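You operate a simulated robot arm through the tools that you are given. There is no shell and no other tool. Be economical: measure what you need, move in short steps, check, and stop when the job is done.

Carry out the task below with a simulated robot arm. There is one attempt and no reset: what you move stays moved.

Task
Wipe both dust streaks off the top of the drawer unit.
Fine: wood block into the open box, push the box back under the peg shelf; put the sponge back. What is to be rubbed or washed off counts as gone when no trace of it is left.
Where things are to end (x, y in the base frame): open box within 90 mm of [690, 0].

The check looks at the end state, three seconds after you hand in, the way a careful person would. Anything else that was tipped, shoved, dropped, spilled or broken makes it a failure.

Robot
A 6-joint arm with a two-finger parallel gripper, fixed in place. Base frame: the origin is at the foot of the arm, x ahead of it, y to its left, z up; the work surface is at about z = 800. Lengths are in mm, angles in degrees, forces in N, time in s.
With the tool pointing down near the work surface it reaches from about 320 to 700 mm from the base axis. Its first joint turns from -166.0 to 166.0 degrees. Payload 4.1 kg.
Tool frame: the origin (TCP) lies between the finger pads and is the grasp point; the fingertips stand 23 mm ahead of it; z points along the fingers, y is the line along which they close. The gripper opens to 94 mm. The fingers are 38 mm wide and 10 mm thick; the gripper's body (54 by 96 mm) begins 39 mm behind the TCP.
Orientation is that of the tool frame in the base frame, as a unit quaternion [x, y, z, w]. With the fingers straight down and closing along the base's y, the tool's x points along the base's -x, its y along +y and its z along -z.

Tools
- The arm moves only by the tool send_rows. Its arguments are lists of equal length, an entry for each row: "linear": the shift along the tool's x, y, z in units of 25 mm (1.0 is 25 mm), a list of three; "rot": the turn, a rotation vector about the tool's x, y, z in units of 4 degrees (1.0 is 4 degrees), a list of three; "hand": the gripper command, from -1 (shut) to 1 (fully open), values between in proportion. In form: {"linear": [[dx, dy, dz], ...], "rot": [[ax, ay, az], ...], "hand": [hand, ...]}. A call has 1 to 12 rows; each row shifts and turns the commanded pose from where the row before left it, along the tool's axes as they then stand. A call with a number of a shift or a turn outside -1 to 1 is refused whole. Rows are played at 5 a second. More than 50 mm and 8.6 degrees between two rows, or a gripper value outside its range, and nothing of the call is played. A pose out of reach is approached as far as the arm can. The call stops where the force on the tool passes 40 N (or 10 N more than at its start, if that is more) or the arm is blocked; 0.2 s more then pass. Each finger travels about 45 mm/s and halts on what it meets, pressing with about 24 N; the grip force reading is that of the motor and also rises with nothing between the fingers. The clock runs only during rows and for 0.2 s after the last one: add rows that do not move to give the fingers time. It gives the time, the measured TCP pose, the force on the tool (base axes), the opening and the grip force at its end, in the units of the frame above (readings bear some noise), with the torque about the TCP (base axes, N m) and any sound that the robot's microphone picked up.
- Cameras (640 x 400 px; columns grow to the right, rows downward): "scene" is fixed at [218.2, 499.7, 1402.8]; the picture's right is [-0.66, -0.75, 0.00], its down [-0.55, 0.49, -0.68] and it looks along [0.51, -0.45, -0.74] (base axes); focal length 311 px, centre (320, 200). "wrist" rides on the gripper at [86, 16, -74] in the tool frame; the picture's right is [-0.18, 0.98, 0.00], its down [-0.58, -0.11, -0.81] and it looks along [-0.79, -0.15, 0.59] (tool axes); focal length 243 px, centre (320, 200). There is no depth. A picture from a camera that has moved, and an enlarged one, comes with that camera's place and axes in the base frame and with its lens.
- capture(camera): a new picture of that camera. It takes no simulated time.
- raise_lower(by): slides the trunk up (or, below 0, down) by that many mm; the arm rides with it, the base frame stays. It gives what a move gives, with no picture.
- enlarge(camera, box): a new picture of the part [left, top, right, bottom] of that camera's present view, enlarged. It takes no simulated time.
- close_job(): hands the job in; it is judged then, once.

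Work in short steps. Places have to be worked out from the pictures, the camera data and where the tool is seen: move nearer, look again, correct. Check each grasp and each placing, and mend what went wrong. You have 120 turns and 76 pictures in all, those below and enlarged ones among them. Open the gripper and draw the arm clear of the work before you hand the job in, unless the task says otherwise; then end with one line.

The tools are called after "Emit:" by a JSON object that holds its "op" and its "data". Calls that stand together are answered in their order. send_rows: Moves the arm, as the interface text tells. Its arguments: {"type":"object","properties":{"linear":{"type":"array"},"rot":{"type":"array"},"hand":{"type":"array"}},"required":["linear","rot","hand"]} The other tools are called the same way: raise_lower (by) slides the trunk up or down; capture (camera) takes a picture; enlarge (camera, box) takes an enlarged picture of a part of a camera's view; close_job () hands the job in.

At the start:

```text
t: 0.0
eef_pos: [414.5, 179.8, 1142.5]
tool_rot: [-0.001, 1.0, 0.0, 0.0]
ft_force: [-0.4, 0.0, 0.1]
wrist_torque: [0.01, -0.01, 0.0]
gripper_width: 94.1
grip_force: 0.1
trunk travel left (down, up): [-525.0, 65.0]
```

scene: 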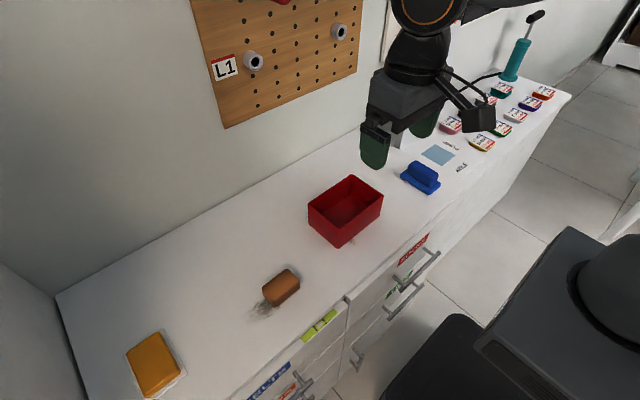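
wrist: 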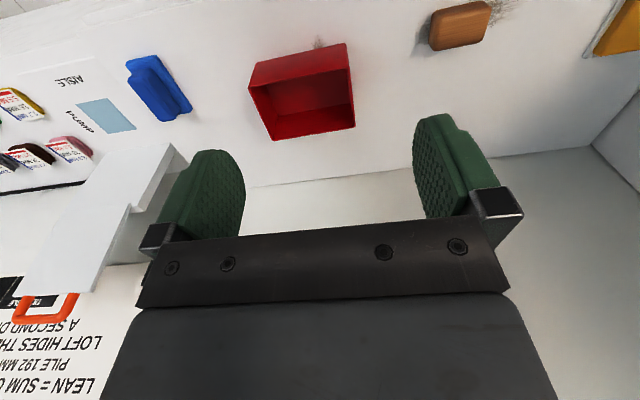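

I'll look closely at the scene first: dust seems to lie by the wood block and by the red box.

Emit:
{"op": "enlarge", "data": {"camera": "scene", "box": [220, 150, 460, 330]}}

Emit:
{"op": "enlarge", "data": {"camera": "scene", "box": [50, 250, 350, 400]}}

Emit:
{"op": "enlarge", "data": {"camera": "scene", "box": [360, 60, 580, 200]}}

Emit:
{"op": "enlarge", "data": {"camera": "scene", "box": [190, 0, 400, 140]}}

```text
2.22 times, centred on (340, 240) of scene
camera zoom: at [218.2, 499.7, 1402.8], right [-0.66, -0.75, 0.0], down [-0.55, 0.49, -0.68], along [0.51, -0.45, -0.74], focal length 691 px, centre (276, 111)
```

zoom: 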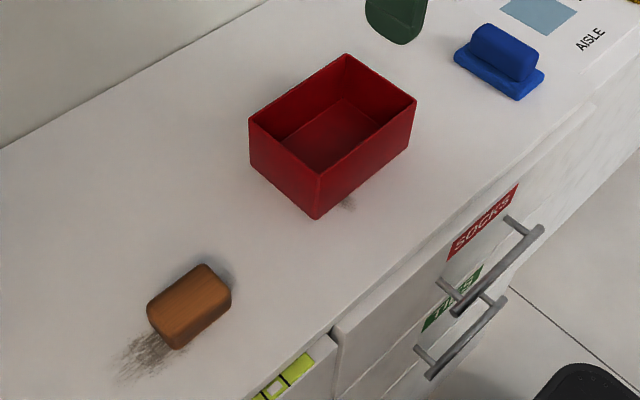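

```text
2.13 times, centred on (200, 325) of scene
camera zoom: at [218.2, 499.7, 1402.8], right [-0.66, -0.75, 0.0], down [-0.55, 0.49, -0.68], along [0.51, -0.45, -0.74], focal length 664 px, centre (576, -67)
```

zoom: 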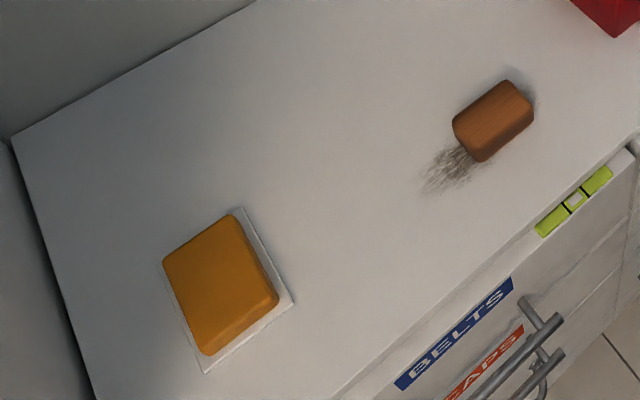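

```text
2.86 times, centred on (470, 130) of scene
camera zoom: at [218.2, 499.7, 1402.8], right [-0.66, -0.75, 0.0], down [-0.55, 0.49, -0.68], along [0.51, -0.45, -0.74], focal length 889 px, centre (-109, 400)
```

zoom: 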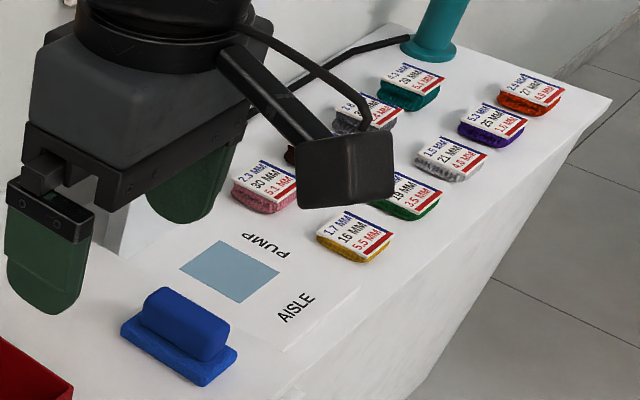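

```text
2.86 times, centred on (295, 70) of scene
camera zoom: at [218.2, 499.7, 1402.8], right [-0.66, -0.75, 0.0], down [-0.55, 0.49, -0.68], along [0.51, -0.45, -0.74], focal length 889 px, centre (391, 571)
```

zoom: 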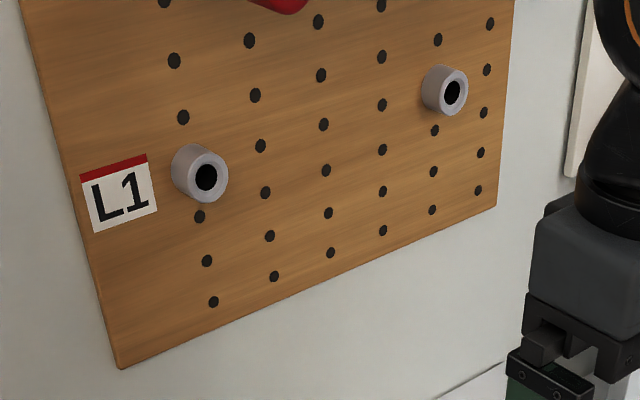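

The block is at roughly (493, 362), the box around (536, 142), the orange pad at about (520, 608), and the blue handled pad near (502, -117). I'll move over toward the block and look with the wrist camera.

Emit:
{"op": "send_rows", "data": {"linear": [[0, 0.92, 0.7], [0, 0.92, 0.7], [0, 0.92, 0.7], [0, 0.92, 0.7], [0, 0.92, 0.7], [0, 0.92, 0.7], [0, 0.92, 0.7]], "rot": [[0, 0, 0], [0, 0, 0], [0, 0, 0], [0, 0, 0], [0, 0, 0], [0, 0, 0], [0, 0, 0]], "hand": [1, 1, 1, 1, 1, 1, 1]}}

Emit:
{"op": "capture", "data": {"camera": "wrist"}}

Emit:
{"op": "capture", "data": {"camera": "scene"}}

```text
t: 1.6
eef_pos: [414.6, 341.2, 1019.4]
tool_rot: [0.0, 1.0, 0.0, 0.0]
ft_force: [-0.3, 0.0, 0.4]
wrist_torque: [0.01, 0.01, -0.01]
gripper_width: 93.9
grip_force: 0.1
trunk travel left (down, up): [-525.0, 65.0]
```

```text
69 pictures are left
camera wrist: at [326.4, 357.3, 1094.6], right [0.18, 0.98, 0.0], down [0.58, -0.11, 0.81], along [0.79, -0.15, -0.59], focal length 243 px, centre (320, 200)
```

wrist: 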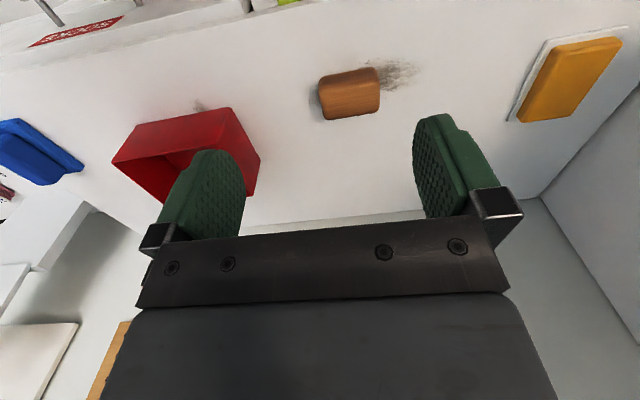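

```text
68 pictures are left
```

scene: 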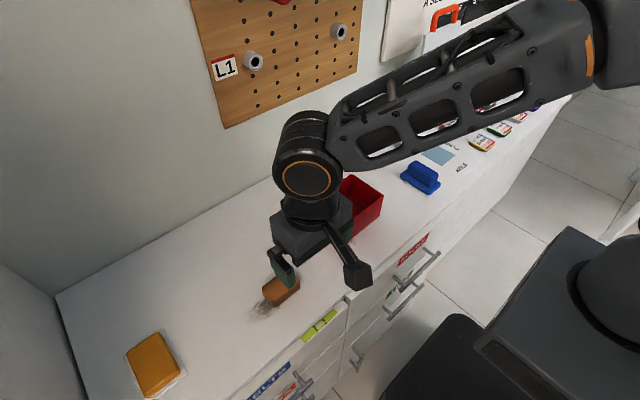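

Enlarging the wrist view to get the block's geometry and to see what the orange and blue things are.

Emit:
{"op": "enlarge", "data": {"camera": "wrist", "box": [280, 40, 440, 140]}}

Emit:
{"op": "enlarge", "data": {"camera": "wrist", "box": [480, 10, 640, 140]}}

Emit:
{"op": "enlarge", "data": {"camera": "wrist", "box": [0, 80, 280, 240]}}

```text
4.00 times, centred on (360, 90) of wrist
camera zoom: at [326.4, 357.3, 1094.6], right [0.18, 0.98, 0.0], down [0.58, -0.11, 0.81], along [0.79, -0.15, -0.59], focal length 970 px, centre (160, 640)
```

zoom: 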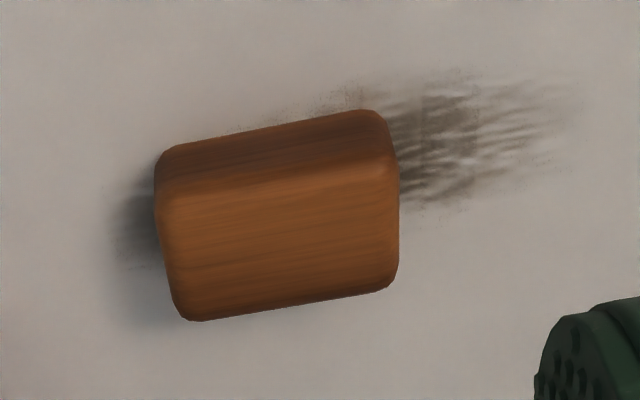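

```text
3.08 times, centred on (560, 75) of wrist
camera zoom: at [326.4, 357.3, 1094.6], right [0.18, 0.98, 0.0], down [0.58, -0.11, 0.81], along [0.79, -0.15, -0.59], focal length 746 px, centre (-418, 585)
```

zoom: 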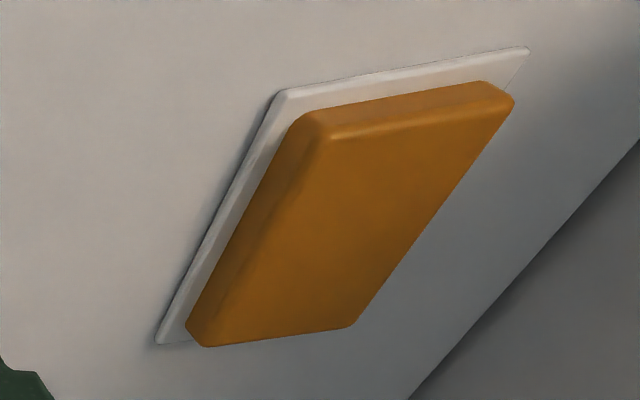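

```text
2.29 times, centred on (140, 160) of wrist
camera zoom: at [326.4, 357.3, 1094.6], right [0.18, 0.98, 0.0], down [0.58, -0.11, 0.81], along [0.79, -0.15, -0.59], focal length 555 px, centre (731, 291)
```

zoom: 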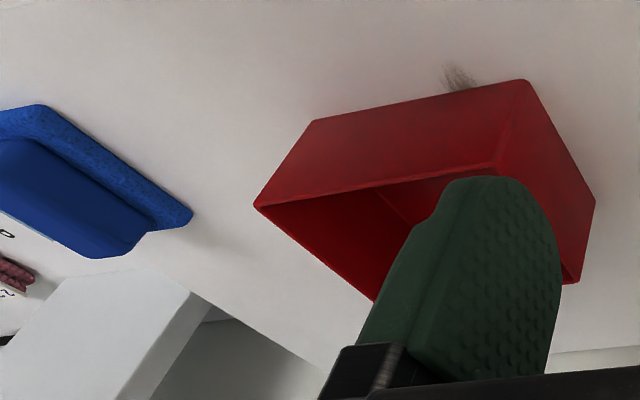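

The blue item has a foam base with a handle, so that's the sponge. I put the block at about x 475–512, y 331–395, and the box at about x 492–595, y 60–204, roughly 75 tall. I'll move above the block.

Emit:
{"op": "send_rows", "data": {"linear": [[-0.523, 0.147, 0.93], [-0.523, 0.147, 0.93], [-0.523, 0.147, 0.93], [-0.523, 0.147, 0.93], [-0.523, 0.147, 0.93], [-0.523, 0.147, 0.93]], "rot": [[0, 0, 0], [0, 0, 0], [0, 0, 0], [0, 0, 0], [0, 0, 0], [0, 0, 0]], "hand": [1, 1, 1, 1, 1, 1]}}

Emit:
{"op": "capture", "data": {"camera": "wrist"}}

Emit:
{"op": "enlarge", "data": {"camera": "scene", "box": [200, 200, 360, 330]}}

```text
t: 3.0
eef_pos: [493.5, 362.8, 879.8]
tool_rot: [0.0, 1.0, 0.0, 0.0]
ft_force: [0.2, -0.1, 0.1]
wrist_torque: [0.01, -0.02, 0.01]
gripper_width: 94.4
grip_force: 0.1
trunk travel left (down, up): [-525.0, 65.0]
```

```text
64 pictures are left
camera wrist: at [405.4, 380.0, 956.5], right [0.19, 0.98, 0.0], down [0.58, -0.11, 0.81], along [0.79, -0.15, -0.59], focal length 243 px, centre (320, 200)
```

wrist: 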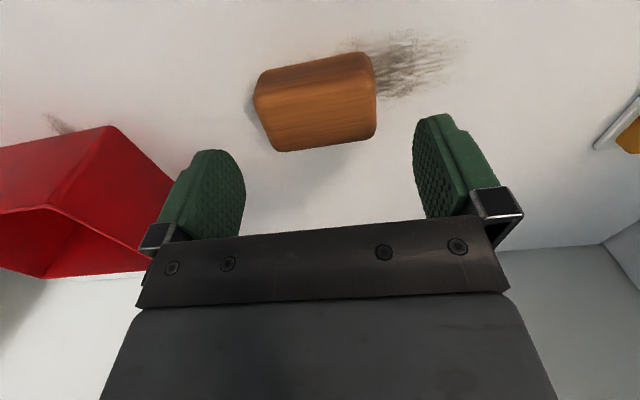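

```text
3.08 times, centred on (280, 265) of scene
camera zoom: at [218.2, 499.7, 1402.8], right [-0.66, -0.75, 0.0], down [-0.55, 0.49, -0.68], along [0.51, -0.45, -0.74], focal length 957 px, centre (443, 0)
```

zoom: 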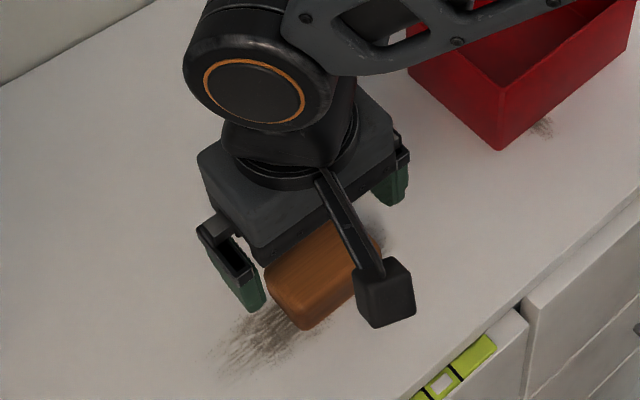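

Block confirmed around (494, 361), about 30 high. Descending so the tips sit just above the surface, then closing.

Emit:
{"op": "send_rows", "data": {"linear": [[0, -0.03, 0.7], [0, -0.03, 0.7], [0, 0, 0.68], [0, 0, 0], [0, 0, 0], [0, 0, 0], [0, 0, 0], [0, 0, 0]], "rot": [[0, 0, 0], [0, 0, 0], [0, 0, 0], [0, 0, 0], [0, 0, 0], [0, 0, 0], [0, 0, 0], [0, 0, 0]], "hand": [1, 1, 1, 1, -1, -1, -1, -1]}}

```text
t: 4.8
eef_pos: [492.9, 360.8, 827.8]
tool_rot: [0.0, 1.0, 0.0, 0.0]
ft_force: [-0.3, -0.1, -0.2]
wrist_torque: [0.04, -0.03, -0.03]
gripper_width: 69.4
grip_force: 24.6
trunk travel left (down, up): [-525.0, 65.0]
```

Gripped at 69 mm width. Lifting straight up, then moving over the box centre.

Emit:
{"op": "send_rows", "data": {"linear": [[0, 0, -0.9], [0, 0, -0.9], [0, 0, -0.9], [0, 0, -0.9], [0, 0, -0.9], [-0.41, -0.92, 0], [-0.41, -0.92, 0], [-0.41, -0.92, 0], [-0.41, -0.92, 0], [-0.41, -0.92, 0]], "rot": [[0, 0, 0], [0, 0, 0], [0, 0, 0], [0, 0, 0], [0, 0, 0], [0, 0, 0], [0, 0, 0], [0, 0, 0], [0, 0, 0], [0, 0, 0]], "hand": [-1, -1, -1, -1, -1, -1, -1, -1, -1, -1]}}

Emit:
{"op": "send_rows", "data": {"linear": [[0, -0.91, 0], [0, -0.91, 0], [0, -0.91, 0], [0, -0.91, 0], [0, -0.91, 0]], "rot": [[0, 0, 0], [0, 0, 0], [0, 0, 0], [0, 0, 0], [0, 0, 0]], "hand": [-1, -1, -1, -1, -1]}}

Emit:
{"op": "capture", "data": {"camera": "scene"}}

Emit:
{"op": "capture", "data": {"camera": "wrist"}}

```text
t: 7.0
eef_pos: [544.7, 245.1, 941.7]
tool_rot: [0.001, 1.0, 0.0, -0.001]
ft_force: [0.5, -0.2, 0.2]
wrist_torque: [0.01, 0.02, -0.06]
gripper_width: 69.5
grip_force: 24.3
trunk travel left (down, up): [-525.0, 65.0]
```

```text
t: 8.2
eef_pos: [545.2, 130.3, 940.7]
tool_rot: [0.0, 1.0, 0.0, 0.0]
ft_force: [0.3, 0.3, -0.4]
wrist_torque: [0.0, -0.05, 0.02]
gripper_width: 69.9
grip_force: 23.9
trunk travel left (down, up): [-525.0, 65.0]
```

```text
62 pictures are left
```

scene: 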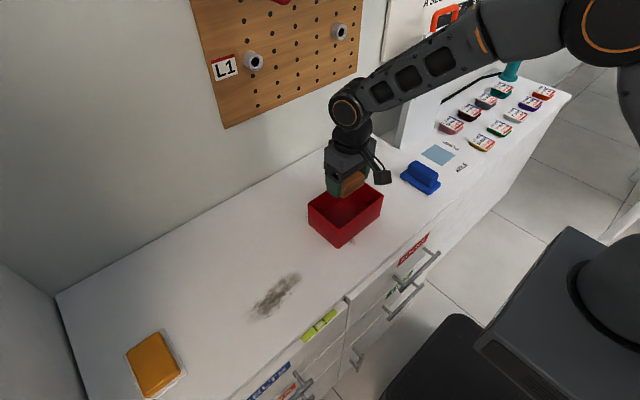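

```text
61 pictures are left
camera wrist: at [456.2, 148.2, 1016.3], right [0.18, 0.98, 0.0], down [0.58, -0.11, 0.81], along [0.79, -0.15, -0.59], focal length 243 px, centre (320, 200)
```

wrist: 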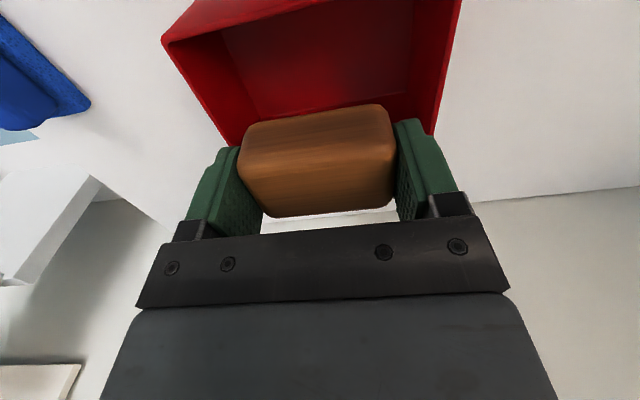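

The block is centred over the box (box centre about (543, 133)). I'll lower it inside, release gently, and come back up.

Emit:
{"op": "send_rows", "data": {"linear": [[0.05, 0.06, 0.85], [0.05, 0.06, 0.85], [0, 0, 0.85], [0, 0, 0.85], [0, 0, 0.7]], "rot": [[0, 0, 0], [0, 0, 0], [0, 0, 0], [0, 0, 0], [0, 0, 0]], "hand": [-1, -1, -1, -1, -1]}}

```text
t: 9.4
eef_pos: [540.9, 135.5, 836.8]
tool_rot: [-0.001, 1.0, 0.0, 0.0]
ft_force: [-0.1, 0.8, -0.5]
wrist_torque: [0.0, 0.01, 0.0]
gripper_width: 69.4
grip_force: 23.6
trunk travel left (down, up): [-525.0, 65.0]
```

No contact yet; lowering 5 mm more, then releasing and lifting.

Emit:
{"op": "send_rows", "data": {"linear": [[0, 0, 0.2], [0, 0, 0], [0, 0, 0], [0, 0, -0.8], [0, 0, -0.9], [0, 0, -0.9], [0, 0, -0.9], [0, 0, -0.9]], "rot": [[0, 0, 0], [0, 0, 0], [0, 0, 0], [0, 0, 0], [0, 0, 0], [0, 0, 0], [0, 0, 0], [0, 0, 0]], "hand": [-1, 0.75, 0.75, 0.75, 0.75, 0.75, 0.75, 0.75]}}

Emit:
{"op": "capture", "data": {"camera": "wrist"}}

Emit:
{"op": "capture", "data": {"camera": "scene"}}

```text
t: 11.2
eef_pos: [541.3, 135.5, 945.2]
tool_rot: [0.001, 1.0, 0.0, 0.0]
ft_force: [-0.2, -0.1, -0.5]
wrist_torque: [-0.02, 0.03, -0.01]
gripper_width: 82.4
grip_force: 0.0
trunk travel left (down, up): [-525.0, 65.0]
```

```text
60 pictures are left
camera wrist: at [453.6, 151.8, 1020.0], right [0.18, 0.98, 0.0], down [0.58, -0.11, 0.81], along [0.79, -0.15, -0.59], focal length 243 px, centre (320, 200)
```

wrist: 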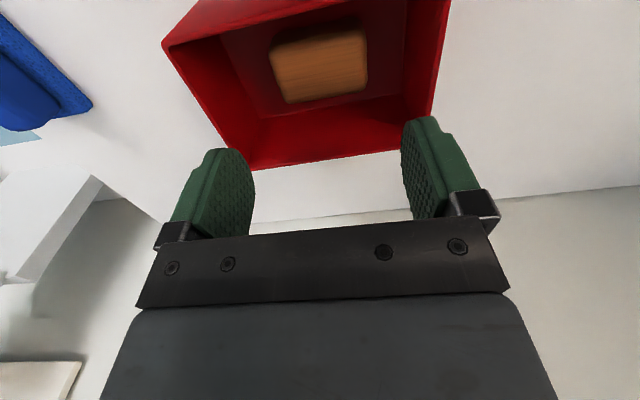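

```text
59 pictures are left
```

scene: 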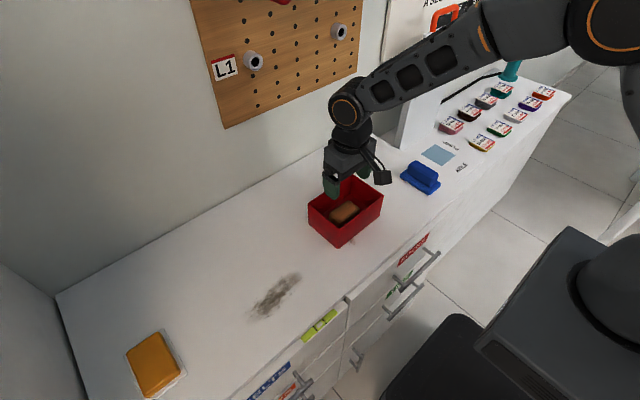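

Block sits in the box. No rotation is needed to grip the box's left end wall (y≈206), so I'll straddle that wall, one finger inside and one outside, and slide the box with it.

Emit:
{"op": "send_rows", "data": {"linear": [[0, 0.94, 0], [0, 0.94, 0], [0, 0.92, 0], [0, 0, 0.7], [0, 0, 0.7]], "rot": [[0, 0, 0], [0, 0, 0], [0, 0, 0], [0, 0, 0], [0, 0, 0]], "hand": [0, 0, 0, 0, 0]}}

Emit:
{"op": "capture", "data": {"camera": "wrist"}}

Emit:
{"op": "enlarge", "data": {"camera": "scene", "box": [260, 130, 420, 270]}}

```text
t: 12.4
eef_pos: [542.9, 204.3, 909.0]
tool_rot: [-0.001, 1.0, 0.0, 0.0]
ft_force: [-0.3, 0.1, -0.6]
wrist_torque: [-0.01, 0.0, -0.01]
gripper_width: 47.3
grip_force: 0.1
trunk travel left (down, up): [-525.0, 65.0]
```

```text
58 pictures are left
camera wrist: at [454.4, 221.8, 984.1], right [0.18, 0.98, 0.0], down [0.58, -0.11, 0.81], along [0.79, -0.15, -0.59], focal length 243 px, centre (320, 200)
```

wrist: 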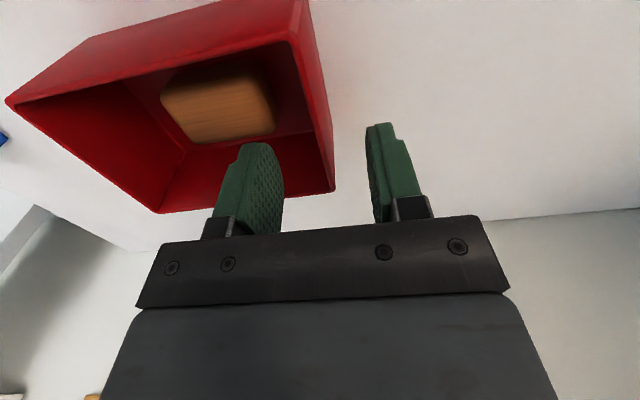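

```text
2.86 times, centred on (340, 200) of scene
camera zoom: at [218.2, 499.7, 1402.8], right [-0.66, -0.75, 0.0], down [-0.55, 0.49, -0.68], along [0.51, -0.45, -0.74], focal length 889 px, centre (263, 200)
```

zoom: 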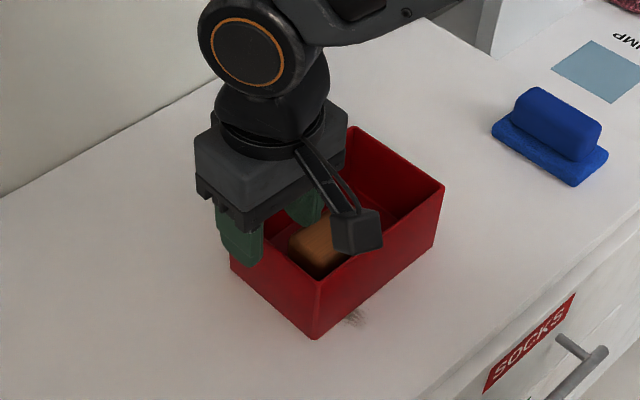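

The end wall is between the fingers. Descending to z≈868 and gripping.

Emit:
{"op": "send_rows", "data": {"linear": [[0, 0, 0.8], [0, 0, 0.8], [0, 0, 0], [0, 0, 0], [0, 0, 0], [0, 0, 0], [0, 0, 0]], "rot": [[0, 0, 0], [0, 0, 0], [0, 0, 0], [0, 0, 0], [0, 0, 0], [0, 0, 0], [0, 0, 0]], "hand": [0, 0, 0, -1, -1, -1, -1]}}

Emit:
{"op": "capture", "data": {"camera": "wrist"}}

```text
t: 14.0
eef_pos: [541.4, 205.9, 868.8]
tool_rot: [0.0, 1.0, 0.0, 0.0]
ft_force: [-0.7, 0.2, -0.5]
wrist_torque: [0.03, -0.05, -0.01]
gripper_width: 3.9
grip_force: 24.5
trunk travel left (down, up): [-525.0, 65.0]
```

```text
56 pictures are left
camera wrist: at [453.6, 222.0, 944.2], right [0.18, 0.98, 0.0], down [0.58, -0.11, 0.81], along [0.79, -0.15, -0.59], focal length 243 px, centre (320, 200)
```

wrist: 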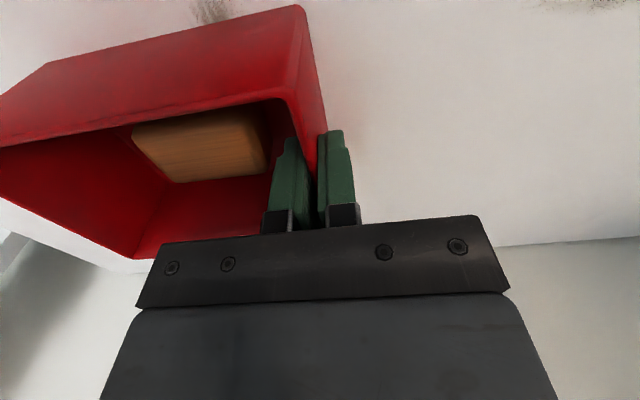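

The 4 mm wall is held. Sliding the box diagonally back, first half.

Emit:
{"op": "send_rows", "data": {"linear": [[-0.4, -0.38, 0], [-0.4, -0.38, 0], [-0.4, -0.38, 0], [-0.4, -0.38, 0], [-0.4, -0.38, 0], [-0.4, -0.38, 0]], "rot": [[0, 0, 0], [0, 0, 0], [0, 0, 0], [0, 0, 0], [0, 0, 0], [0, 0, 0]], "hand": [-1, -1, -1, -1, -1, -1]}}

Emit:
{"op": "capture", "data": {"camera": "scene"}}

```text
t: 15.4
eef_pos: [602.4, 147.4, 868.2]
tool_rot: [0.0, 1.0, 0.0, -0.001]
ft_force: [0.3, -0.1, 1.0]
wrist_torque: [0.04, 0.06, 0.07]
gripper_width: 3.9
grip_force: 23.9
trunk travel left (down, up): [-525.0, 65.0]
```

```text
55 pictures are left
```

scene: 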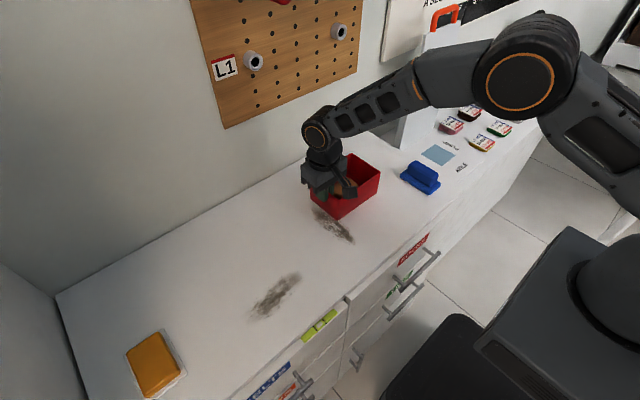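

The box moves cleanly and the dust beneath it is exposed. Continuing to about TCP (657, 90).

Emit:
{"op": "send_rows", "data": {"linear": [[-0.4, -0.38, 0], [-0.4, -0.38, 0], [-0.4, -0.38, 0], [-0.4, -0.38, 0], [-0.4, -0.38, 0], [-0.2, -0.38, 0], [0, 0, 0]], "rot": [[0, 0, 0], [0, 0, 0], [0, 0, 0], [0, 0, 0], [0, 0, 0], [0, 0, 0], [0, 0, 0]], "hand": [-1, -1, -1, -1, -1, -1, -1]}}

Emit:
{"op": "capture", "data": {"camera": "scene"}}

Emit:
{"op": "capture", "data": {"camera": "wrist"}}

```text
t: 17.0
eef_pos: [656.8, 92.2, 868.3]
tool_rot: [0.0, 1.0, -0.001, 0.001]
ft_force: [-0.5, -0.3, 0.0]
wrist_torque: [0.05, -0.03, -0.04]
gripper_width: 3.7
grip_force: 23.7
trunk travel left (down, up): [-525.0, 65.0]
```

```text
54 pictures are left
```

scene: 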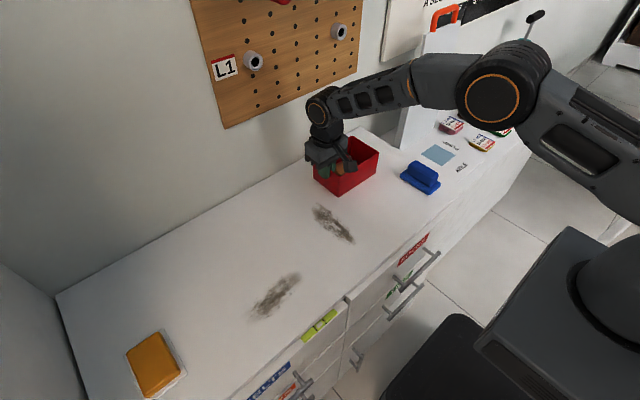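

```text
53 pictures are left
camera wrist: at [568.9, 107.4, 944.5], right [0.18, 0.98, 0.0], down [0.58, -0.11, 0.81], along [0.79, -0.15, -0.59], focal length 243 px, centre (320, 200)
```

wrist: 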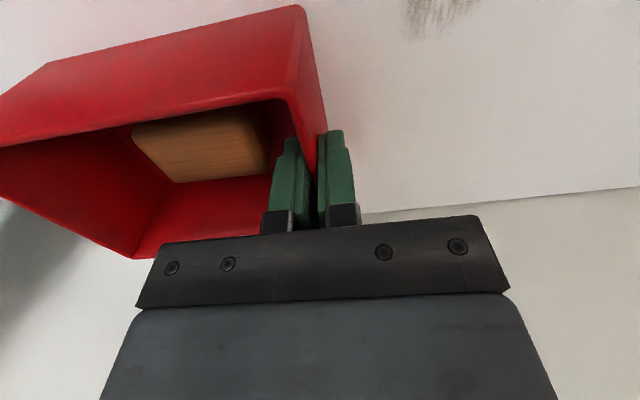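

The box is now at about (657, 20), within tolerance. Releasing with a small opening and lifting clear.

Emit:
{"op": "send_rows", "data": {"linear": [[0, 0, 0], [0, 0, 0], [0, 0, -0.8], [0, 0, -0.9], [0, 0, -0.9], [0, 0, -0.9], [1, 0, -0.3], [1, -0.5, 0], [1, -0.5, 0], [1, -0.5, 0], [1, -0.5, 0]], "rot": [[0, 0, 0], [0, 0, 0], [0, 0, 0], [0, 0, 0], [0, 0, 0], [0, 0, 0], [0, 0, 0], [0, 0, 0], [0, 0, 0], [0, 0, 0], [0, 0, 0]], "hand": [-0.65, -0.65, -0.65, -0.65, -0.65, -0.65, 0, 0.5, 1, 1, 1]}}

Emit:
{"op": "send_rows", "data": {"linear": [[1, -1, 0], [1, -1, 0], [1, -1, 0], [0, -1, 0], [0, -1, 0]], "rot": [[0, 0, 0], [0, 0, 0], [0, 0, 0], [0, 0, 0], [0, 0, 0]], "hand": [1, 1, 1, 1, 1]}}

Emit:
{"op": "capture", "data": {"camera": "wrist"}}

Emit:
{"op": "capture", "data": {"camera": "scene"}}

```text
t: 19.4
eef_pos: [530.7, 42.6, 963.3]
tool_rot: [0.0, 1.0, 0.001, 0.001]
ft_force: [0.1, 0.8, 0.0]
wrist_torque: [0.04, 0.03, 0.02]
gripper_width: 94.2
grip_force: 0.1
trunk travel left (down, up): [-525.0, 65.0]
```

```text
t: 20.6
eef_pos: [456.5, -84.2, 963.1]
tool_rot: [0.0, 1.0, -0.001, -0.001]
ft_force: [0.3, 0.1, -0.1]
wrist_torque: [0.01, -0.02, 0.05]
gripper_width: 93.9
grip_force: 0.0
trunk travel left (down, up): [-525.0, 65.0]
```

```text
52 pictures are left
camera wrist: at [369.0, -67.6, 1038.7], right [0.18, 0.98, 0.0], down [0.58, -0.11, 0.81], along [0.79, -0.15, -0.59], focal length 243 px, centre (320, 200)
```

wrist: 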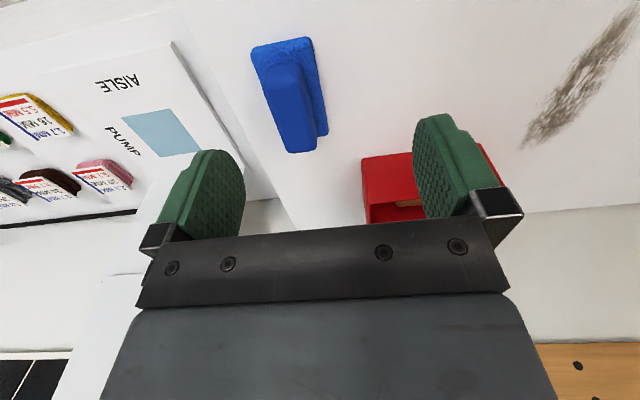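

```text
51 pictures are left
```

scene: 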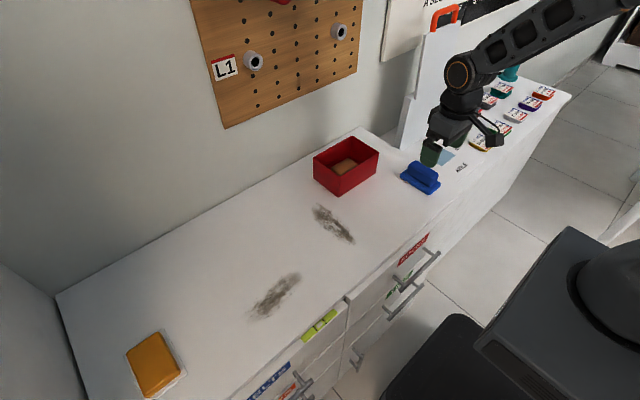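

The box is in place with the block inside. Zooming on the sponge and both streaks to measure them.

Emit:
{"op": "enlarge", "data": {"camera": "wrist", "box": [230, 20, 350, 170]}}

Emit:
{"op": "enlarge", "data": {"camera": "scene", "box": [230, 190, 370, 330]}}

Emit:
{"op": "enlarge", "data": {"camera": "scene", "box": [380, 140, 460, 210]}}

```text
2.67 times, centred on (290, 95) of wrist
camera zoom: at [369.0, -67.6, 1038.7], right [0.18, 0.98, 0.0], down [0.58, -0.11, 0.81], along [0.79, -0.15, -0.59], focal length 647 px, centre (400, 480)
```

zoom: 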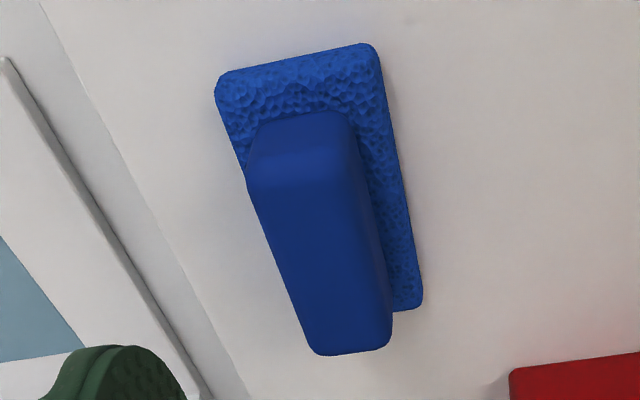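

```text
2.86 times, centred on (300, 260) of scene
camera zoom: at [218.2, 499.7, 1402.8], right [-0.66, -0.75, 0.0], down [-0.55, 0.49, -0.68], along [0.51, -0.45, -0.74], focal length 889 px, centre (377, 29)
```

zoom: 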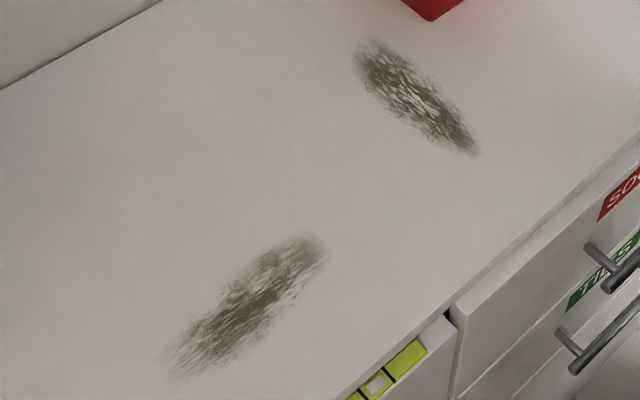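

```text
5.71 times, centred on (420, 175) of scene
camera zoom: at [218.2, 499.7, 1402.8], right [-0.66, -0.75, 0.0], down [-0.55, 0.49, -0.68], along [0.51, -0.45, -0.74], focal length 1778 px, centre (-251, 343)
```

zoom: 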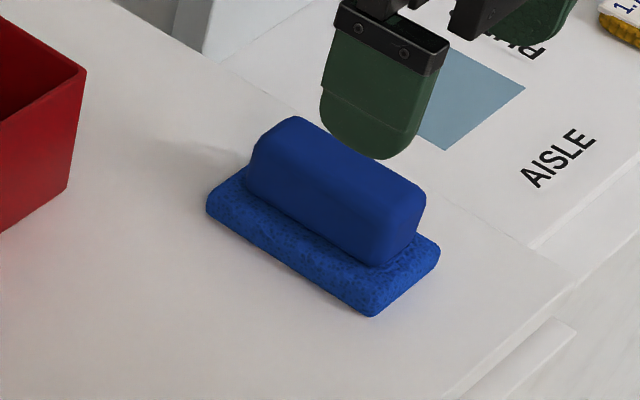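

The sponge base spans about x 452–549, y -148…-92, its handle is about 31 wide, centred near (500, -118), with the top near z 850. Streak A runs (503,309)→(482,450) and streak B runs (630,150)→(477,170). Moving above the handle.

Emit:
{"op": "send_rows", "data": {"linear": [[-0.58, -0.45, 0.9], [-0.58, -0.45, 0.9], [-0.58, -0.45, 0.7]], "rot": [[0, 0, 0], [0, 0, 0], [0, 0, 0]], "hand": [1, 1, 1]}}

Emit:
{"op": "capture", "data": {"camera": "wrist"}}

Emit:
{"op": "enlarge", "data": {"camera": "scene", "box": [370, 100, 490, 210]}}

```text
t: 21.4
eef_pos: [500.9, -118.4, 900.7]
tool_rot: [0.0, 1.0, 0.0, 0.0]
ft_force: [-0.6, 0.4, 0.1]
wrist_torque: [-0.03, -0.02, 0.01]
gripper_width: 93.9
grip_force: 0.1
trunk travel left (down, up): [-525.0, 65.0]
```

```text
47 pictures are left
camera wrist: at [412.3, -101.2, 976.8], right [0.18, 0.98, 0.0], down [0.58, -0.11, 0.81], along [0.79, -0.15, -0.59], focal length 243 px, centre (320, 200)
```

wrist: 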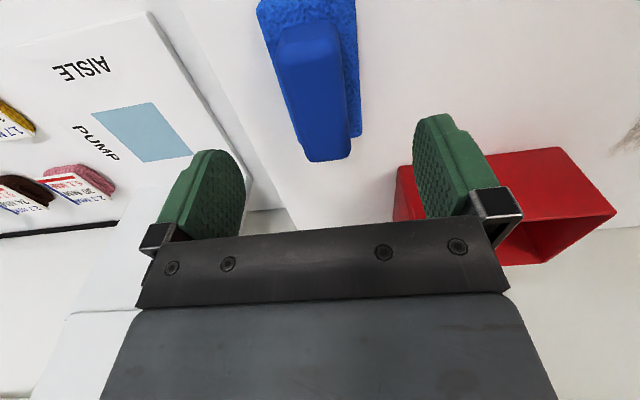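

```text
3.64 times, centred on (430, 155) of scene
camera zoom: at [218.2, 499.7, 1402.8], right [-0.66, -0.75, 0.0], down [-0.55, 0.49, -0.68], along [0.51, -0.45, -0.74], focal length 1131 px, centre (-80, 364)
```

zoom: 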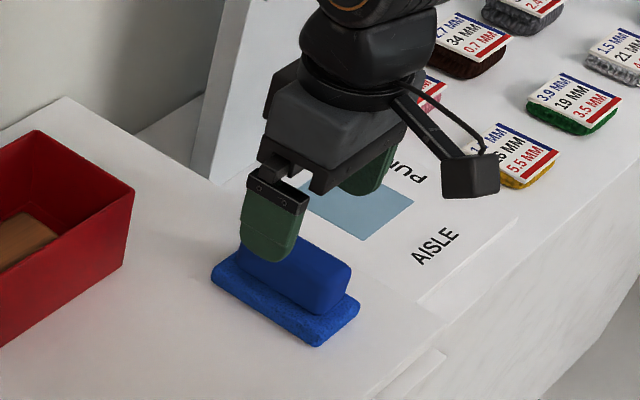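

The handle is centred between the fingers. I'll narrow the opening, descend to z≈845 and grip.

Emit:
{"op": "send_rows", "data": {"linear": [[0, 0, 0], [0, 0, 0.74], [0, 0, 0.74], [0, 0, 0.74], [0, 0, 0]], "rot": [[0, 0, 0], [0, 0, 0], [0, 0, 0], [0, 0, 0], [0, 0, 0]], "hand": [0.28, 0.28, 0.28, 0.28, 0.28]}}

Emit:
{"op": "enlarge", "data": {"camera": "scene", "box": [370, 100, 490, 210]}}

```text
t: 22.6
eef_pos: [501.1, -116.8, 845.6]
tool_rot: [0.0, 1.0, 0.0, -0.001]
ft_force: [-0.2, 0.8, 0.0]
wrist_torque: [-0.01, -0.01, -0.04]
gripper_width: 60.2
grip_force: 0.0
trunk travel left (down, up): [-525.0, 65.0]
```

```text
3.64 times, centred on (430, 155) of scene
camera zoom: at [218.2, 499.7, 1402.8], right [-0.66, -0.75, 0.0], down [-0.55, 0.49, -0.68], along [0.51, -0.45, -0.74], focal length 1131 px, centre (-80, 364)
```

zoom: 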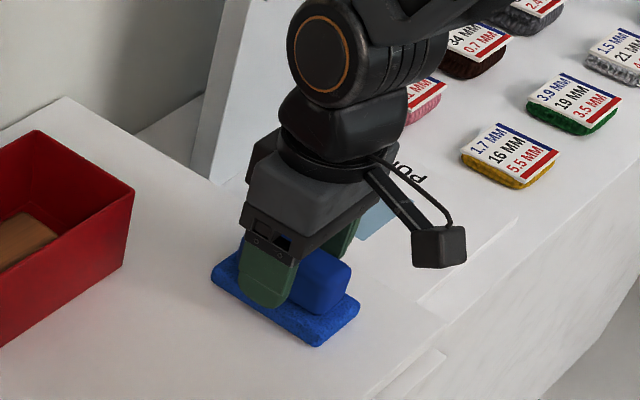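

Tips straddle the handle just above the base. Closing, then lifting 30 mm.

Emit:
{"op": "send_rows", "data": {"linear": [[0, 0, 0], [0, 0, 0], [0, 0, 0], [0, 0, 0]], "rot": [[0, 0, 0], [0, 0, 0], [0, 0, 0], [0, 0, 0]], "hand": [-1, -1, -1, -1]}}

Emit:
{"op": "send_rows", "data": {"linear": [[0, 0, -0.6], [0, 0, -0.8], [0, 0, 0]], "rot": [[0, 0, 0], [0, 0, 0], [0, 0, 0]], "hand": [-1, -1, -1]}}

Emit:
{"op": "enlarge", "data": {"camera": "scene", "box": [370, 100, 490, 210]}}

```text
t: 23.6
eef_pos: [499.4, -116.6, 845.9]
tool_rot: [0.0, 1.0, 0.0, 0.0]
ft_force: [0.7, 0.6, 0.2]
wrist_torque: [0.02, 0.09, 0.01]
gripper_width: 33.4
grip_force: 23.6
trunk travel left (down, up): [-525.0, 65.0]
```

```text
t: 24.4
eef_pos: [498.7, -117.5, 881.6]
tool_rot: [0.0, 1.0, 0.0, 0.0]
ft_force: [0.0, -0.2, 0.0]
wrist_torque: [-0.03, -0.02, 0.0]
gripper_width: 33.5
grip_force: 24.3
trunk travel left (down, up): [-525.0, 65.0]
```

```text
3.64 times, centred on (430, 155) of scene
camera zoom: at [218.2, 499.7, 1402.8], right [-0.66, -0.75, 0.0], down [-0.55, 0.49, -0.68], along [0.51, -0.45, -0.74], focal length 1131 px, centre (-80, 364)
```

zoom: 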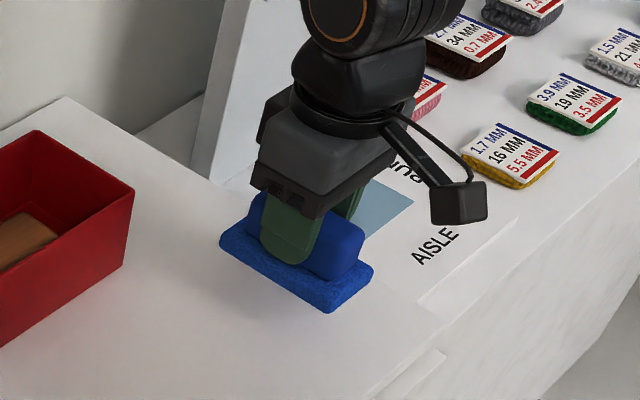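

Sponge held (33 mm); home is TCP (500, -117, 845.7). Carrying it over to the near end of streak B.

Emit:
{"op": "send_rows", "data": {"linear": [[0, 0.95, 0], [0, 0.95, 0], [0, 0.95, 0], [0, 0.95, 0], [0, 0.95, 0], [0, 0.95, 0], [0, 0.95, 0], [0, 0.95, 0], [0, 0.95, 0], [0, 0.95, 0], [0, 0.95, 0], [0, 0.95, 0]], "rot": [[0, 0, 0], [0, 0, 0], [0, 0, 0], [0, 0, 0], [0, 0, 0], [0, 0, 0], [0, 0, 0], [0, 0, 0], [0, 0, 0], [0, 0, 0], [0, 0, 0], [0, 0, 0]], "hand": [-1, -1, -1, -1, -1, -1, -1, -1, -1, -1, -1, -1]}}

Emit:
{"op": "send_rows", "data": {"linear": [[0, 0, 0.8], [0, 0, 0.6], [0, 0, 0.1], [0, 0, 0]], "rot": [[0, 0, 0], [0, 0, 0], [0, 0, 0], [0, 0, 0]], "hand": [-1, -1, -1, -1]}}

Emit:
{"op": "capture", "data": {"camera": "scene"}}

```text
t: 27.0
eef_pos: [499.4, 169.8, 881.1]
tool_rot: [0.0, 1.0, -0.001, 0.0]
ft_force: [-1.1, -0.3, -0.9]
wrist_torque: [-0.01, 0.02, 0.0]
gripper_width: 33.5
grip_force: 23.7
trunk travel left (down, up): [-525.0, 65.0]
```

```text
t: 28.0
eef_pos: [499.8, 167.9, 845.4]
tool_rot: [0.0, 1.0, 0.0, 0.003]
ft_force: [-2.2, -0.8, 30.3]
wrist_torque: [-0.12, 0.65, -0.03]
gripper_width: 33.4
grip_force: 23.7
trunk travel left (down, up): [-525.0, 65.0]
```

```text
43 pictures are left
```

scene: 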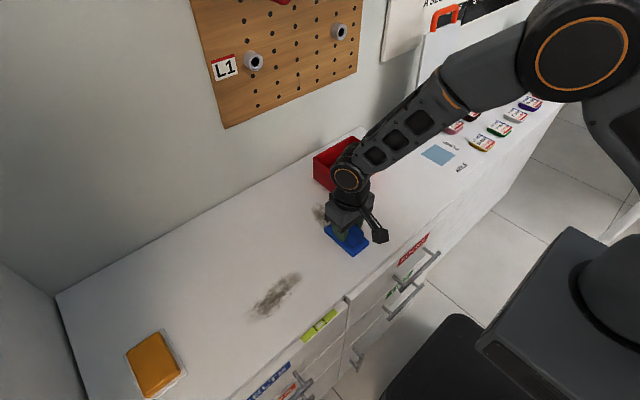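

Contact at 30 N, a bit strong; easing up about 1.4 mm and wiping along +x.

Emit:
{"op": "send_rows", "data": {"linear": [[0, 0, -0.055], [-0.5, -0.04, 0], [-0.5, -0.04, 0], [-0.5, -0.04, 0], [-0.5, -0.04, 0], [-0.5, -0.04, 0], [-0.5, -0.04, 0], [-0.5, -0.04, 0], [-0.5, -0.04, 0], [-0.5, -0.04, 0], [-0.5, -0.04, 0]], "rot": [[0, 0, 0], [0, 0, 0], [0, 0, 0], [0, 0, 0], [0, 0, 0], [0, 0, 0], [0, 0, 0], [0, 0, 0], [0, 0, 0], [0, 0, 0], [0, 0, 0]], "hand": [-1, -1, -1, -1, -1, -1, -1, -1, -1, -1, -1]}}

Emit:
{"op": "capture", "data": {"camera": "scene"}}

```text
t: 30.4
eef_pos: [625.3, 157.4, 844.7]
tool_rot: [0.0, 1.0, 0.0, 0.001]
ft_force: [-5.1, 0.0, 9.8]
wrist_torque: [0.0, -0.04, 0.0]
gripper_width: 33.5
grip_force: 24.6
trunk travel left (down, up): [-525.0, 65.0]
```

```text
42 pictures are left
```

scene: 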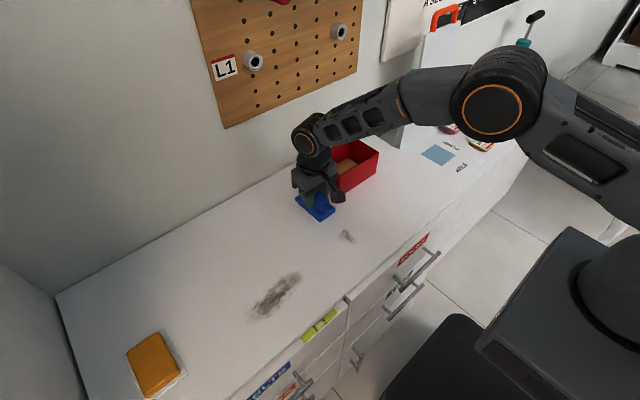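

The pass works; a remnant stays at about (503, 164), near where I began. Wiping back past it.

Emit:
{"op": "send_rows", "data": {"linear": [[0.5, 0.03, 0], [0.5, 0.03, 0], [0.5, 0.03, 0], [0.5, 0.03, 0], [0.5, 0.03, 0], [0.5, 0.03, 0], [0.5, 0.03, 0], [0.5, 0.03, 0], [0.5, 0.03, 0], [0.5, 0.03, 0], [0.5, 0.03, 0], [0.5, 0.03, 0]], "rot": [[0, 0, 0], [0, 0, 0], [0, 0, 0], [0, 0, 0], [0, 0, 0], [0, 0, 0], [0, 0, 0], [0, 0, 0], [0, 0, 0], [0, 0, 0], [0, 0, 0], [0, 0, 0]], "hand": [-1, -1, -1, -1, -1, -1, -1, -1, -1, -1, -1, -1]}}

Emit:
{"op": "send_rows", "data": {"linear": [[0.5, 0.1, 0], [0.4, 0.1, 0], [-0.5, -0.1, 0], [-0.5, 0, 0], [-0.5, 0, 0], [-0.5, 0, 0], [-0.5, 0, 0], [-0.5, 0, 0]], "rot": [[0, 0, 0], [0, 0, 0], [0, 0, 0], [0, 0, 0], [0, 0, 0], [0, 0, 0], [0, 0, 0], [0, 0, 0]], "hand": [-1, -1, -1, -1, -1, -1, -1, -1]}}

Emit:
{"op": "enlarge", "data": {"camera": "scene", "box": [260, 150, 420, 270]}}

```text
t: 33.0
eef_pos: [477.7, 168.6, 845.6]
tool_rot: [0.001, 1.0, 0.001, 0.003]
ft_force: [16.4, -1.1, 25.3]
wrist_torque: [-0.16, 0.01, 0.08]
gripper_width: 33.2
grip_force: 24.4
trunk travel left (down, up): [-525.0, 65.0]
```

```text
t: 34.8
eef_pos: [527.7, 169.6, 845.4]
tool_rot: [0.002, 1.0, 0.0, 0.0]
ft_force: [-8.4, -0.1, 10.1]
wrist_torque: [-0.07, 0.37, -0.06]
gripper_width: 33.6
grip_force: 23.9
trunk travel left (down, up): [-525.0, 65.0]
```

```text
3.33 times, centred on (340, 210) of scene
camera zoom: at [218.2, 499.7, 1402.8], right [-0.66, -0.75, 0.0], down [-0.55, 0.49, -0.68], along [0.51, -0.45, -0.74], focal length 1037 px, centre (253, 167)
```

zoom: 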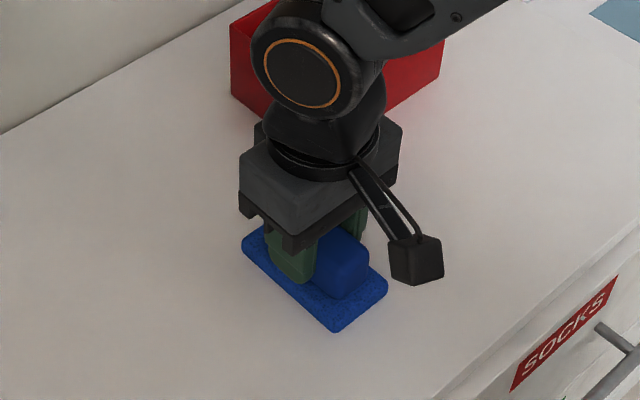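

Nothing visible around the sponge. Lifting and moving to the near end of streak A (x≈494, y≈290), then looking.

Emit:
{"op": "send_rows", "data": {"linear": [[0, 0, -0.8], [0.27, 0.95, 0], [0.27, 0.95, 0], [0.27, 0.95, 0], [0.27, 0.95, 0], [0.27, 0.95, 0], [0, 0, 0]], "rot": [[0, 0, 0], [0, 0, 0], [0, 0, 0], [0, 0, 0], [0, 0, 0], [0, 0, 0], [0, 0, 0]], "hand": [-1, -1, -1, -1, -1, -1, -1]}}

Emit:
{"op": "enlarge", "data": {"camera": "scene", "box": [240, 150, 420, 330]}}

```text
t: 36.4
eef_pos: [493.2, 290.6, 863.9]
tool_rot: [0.001, 1.0, -0.001, 0.001]
ft_force: [-0.5, 0.0, -2.0]
wrist_torque: [-0.03, -0.01, 0.02]
gripper_width: 33.0
grip_force: 23.6
trunk travel left (down, up): [-525.0, 65.0]
```

```text
2.22 times, centred on (330, 240) of scene
camera zoom: at [218.2, 499.7, 1402.8], right [-0.66, -0.75, 0.0], down [-0.55, 0.49, -0.68], along [0.51, -0.45, -0.74], focal length 691 px, centre (298, 111)
```

zoom: 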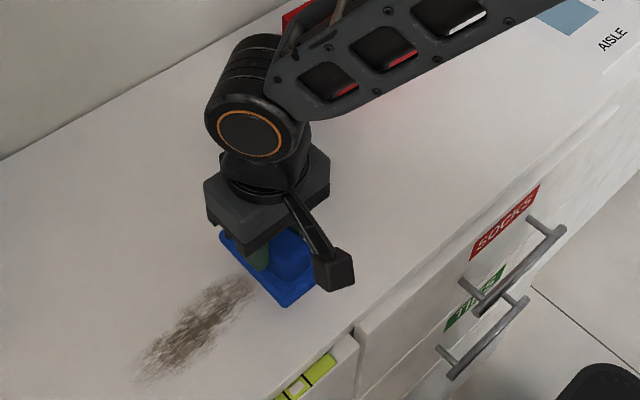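

Streak B's area looks clean as far as seen. Lowering and wiping streak A along +y.

Emit:
{"op": "send_rows", "data": {"linear": [[0, 0, 0.6], [0, 0, 0.2], [0.02, 0.55, 0], [0.02, 0.55, 0], [0.02, 0.55, 0], [0.02, 0.55, 0], [0.02, 0.55, 0], [0.02, 0.55, 0], [0.02, 0.55, 0], [0.02, 0.55, 0], [0.02, 0.55, 0], [0.02, 0.55, 0]], "rot": [[0, 0, 0], [0, 0, 0], [0, 0, 0], [0, 0, 0], [0, 0, 0], [0, 0, 0], [0, 0, 0], [0, 0, 0], [0, 0, 0], [0, 0, 0], [0, 0, 0], [0, 0, 0]], "hand": [-1, -1, -1, -1, -1, -1, -1, -1, -1, -1, -1, -1]}}

Emit:
{"op": "send_rows", "data": {"linear": [[0.02, 0.5, 0], [0, 0.5, 0], [0, 0.4, 0]], "rot": [[0, 0, 0], [0, 0, 0], [0, 0, 0]], "hand": [-1, -1, -1]}}

Emit:
{"op": "enlarge", "data": {"camera": "scene", "box": [180, 180, 400, 350]}}

```text
t: 39.0
eef_pos: [488.8, 426.7, 844.2]
tool_rot: [0.001, 1.0, 0.0, 0.0]
ft_force: [0.6, -2.1, 3.5]
wrist_torque: [-0.05, -0.11, -0.06]
gripper_width: 33.4
grip_force: 24.1
trunk travel left (down, up): [-525.0, 65.0]
```

```text
t: 39.8
eef_pos: [488.9, 461.4, 844.6]
tool_rot: [0.001, 1.0, 0.0, 0.0]
ft_force: [-0.2, -2.5, 4.1]
wrist_torque: [-0.05, -0.06, -0.06]
gripper_width: 33.6
grip_force: 24.3
trunk travel left (down, up): [-525.0, 65.0]
```

```text
2.35 times, centred on (290, 265) of scene
camera zoom: at [218.2, 499.7, 1402.8], right [-0.66, -0.75, 0.0], down [-0.55, 0.49, -0.68], along [0.51, -0.45, -0.74], focal length 732 px, centre (391, 47)
```

zoom: 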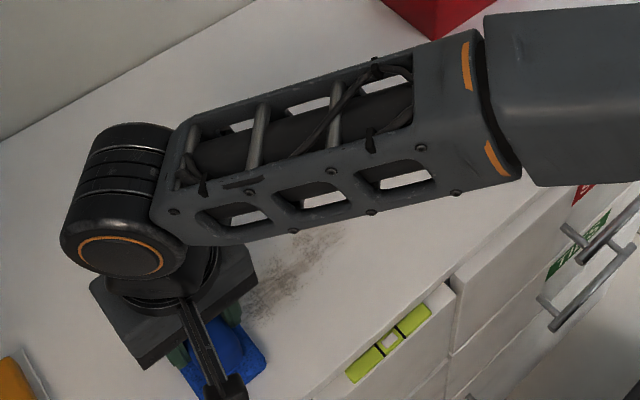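

At about 4 N some haze remains, so I need more pressure. Pressing about 1 mm deeper and wiping back.

Emit:
{"op": "send_rows", "data": {"linear": [[0, 0, 0.05], [0, -0.5, 0], [0, -0.5, 0], [0, -0.5, 0], [0, -0.5, 0], [0, -0.5, 0], [0, -0.5, 0], [0, -0.5, 0], [0, -0.5, 0], [0, -0.5, 0], [0, -0.5, 0], [0, -0.5, 0]], "rot": [[0, 0, 0], [0, 0, 0], [0, 0, 0], [0, 0, 0], [0, 0, 0], [0, 0, 0], [0, 0, 0], [0, 0, 0], [0, 0, 0], [0, 0, 0], [0, 0, 0], [0, 0, 0]], "hand": [-1, -1, -1, -1, -1, -1, -1, -1, -1, -1, -1, -1]}}

Emit:
{"op": "send_rows", "data": {"linear": [[-0.1, -0.5, 0], [-0.1, -0.5, 0], [0, -0.5, 0], [0, -0.5, 0]], "rot": [[0, 0, 0], [0, 0, 0], [0, 0, 0], [0, 0, 0]], "hand": [-1, -1, -1, -1]}}

Emit:
{"op": "enlarge", "data": {"camera": "scene", "box": [180, 180, 400, 350]}}

```text
t: 42.4
eef_pos: [488.1, 325.0, 843.8]
tool_rot: [0.0, 1.0, 0.0, 0.001]
ft_force: [1.9, 13.0, 20.6]
wrist_torque: [0.22, -0.04, 0.0]
gripper_width: 33.6
grip_force: 23.6
trunk travel left (down, up): [-525.0, 65.0]
```

```text
t: 43.4
eef_pos: [493.2, 275.2, 844.2]
tool_rot: [0.0, 1.0, 0.0, 0.001]
ft_force: [0.2, 13.6, 20.3]
wrist_torque: [0.2, -0.08, -0.05]
gripper_width: 33.4
grip_force: 24.4
trunk travel left (down, up): [-525.0, 65.0]
```

```text
2.35 times, centred on (290, 265) of scene
camera zoom: at [218.2, 499.7, 1402.8], right [-0.66, -0.75, 0.0], down [-0.55, 0.49, -0.68], along [0.51, -0.45, -0.74], focal length 732 px, centre (391, 47)
```

zoom: 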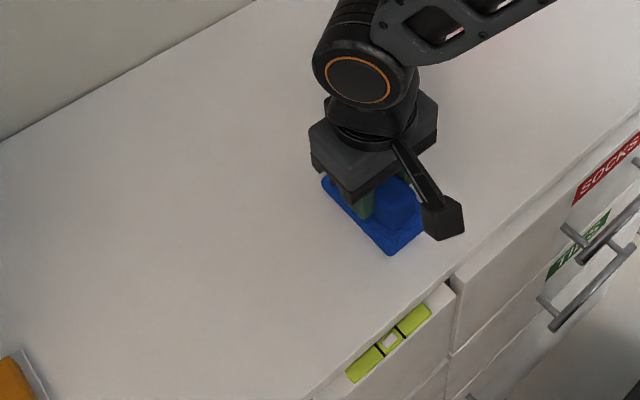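

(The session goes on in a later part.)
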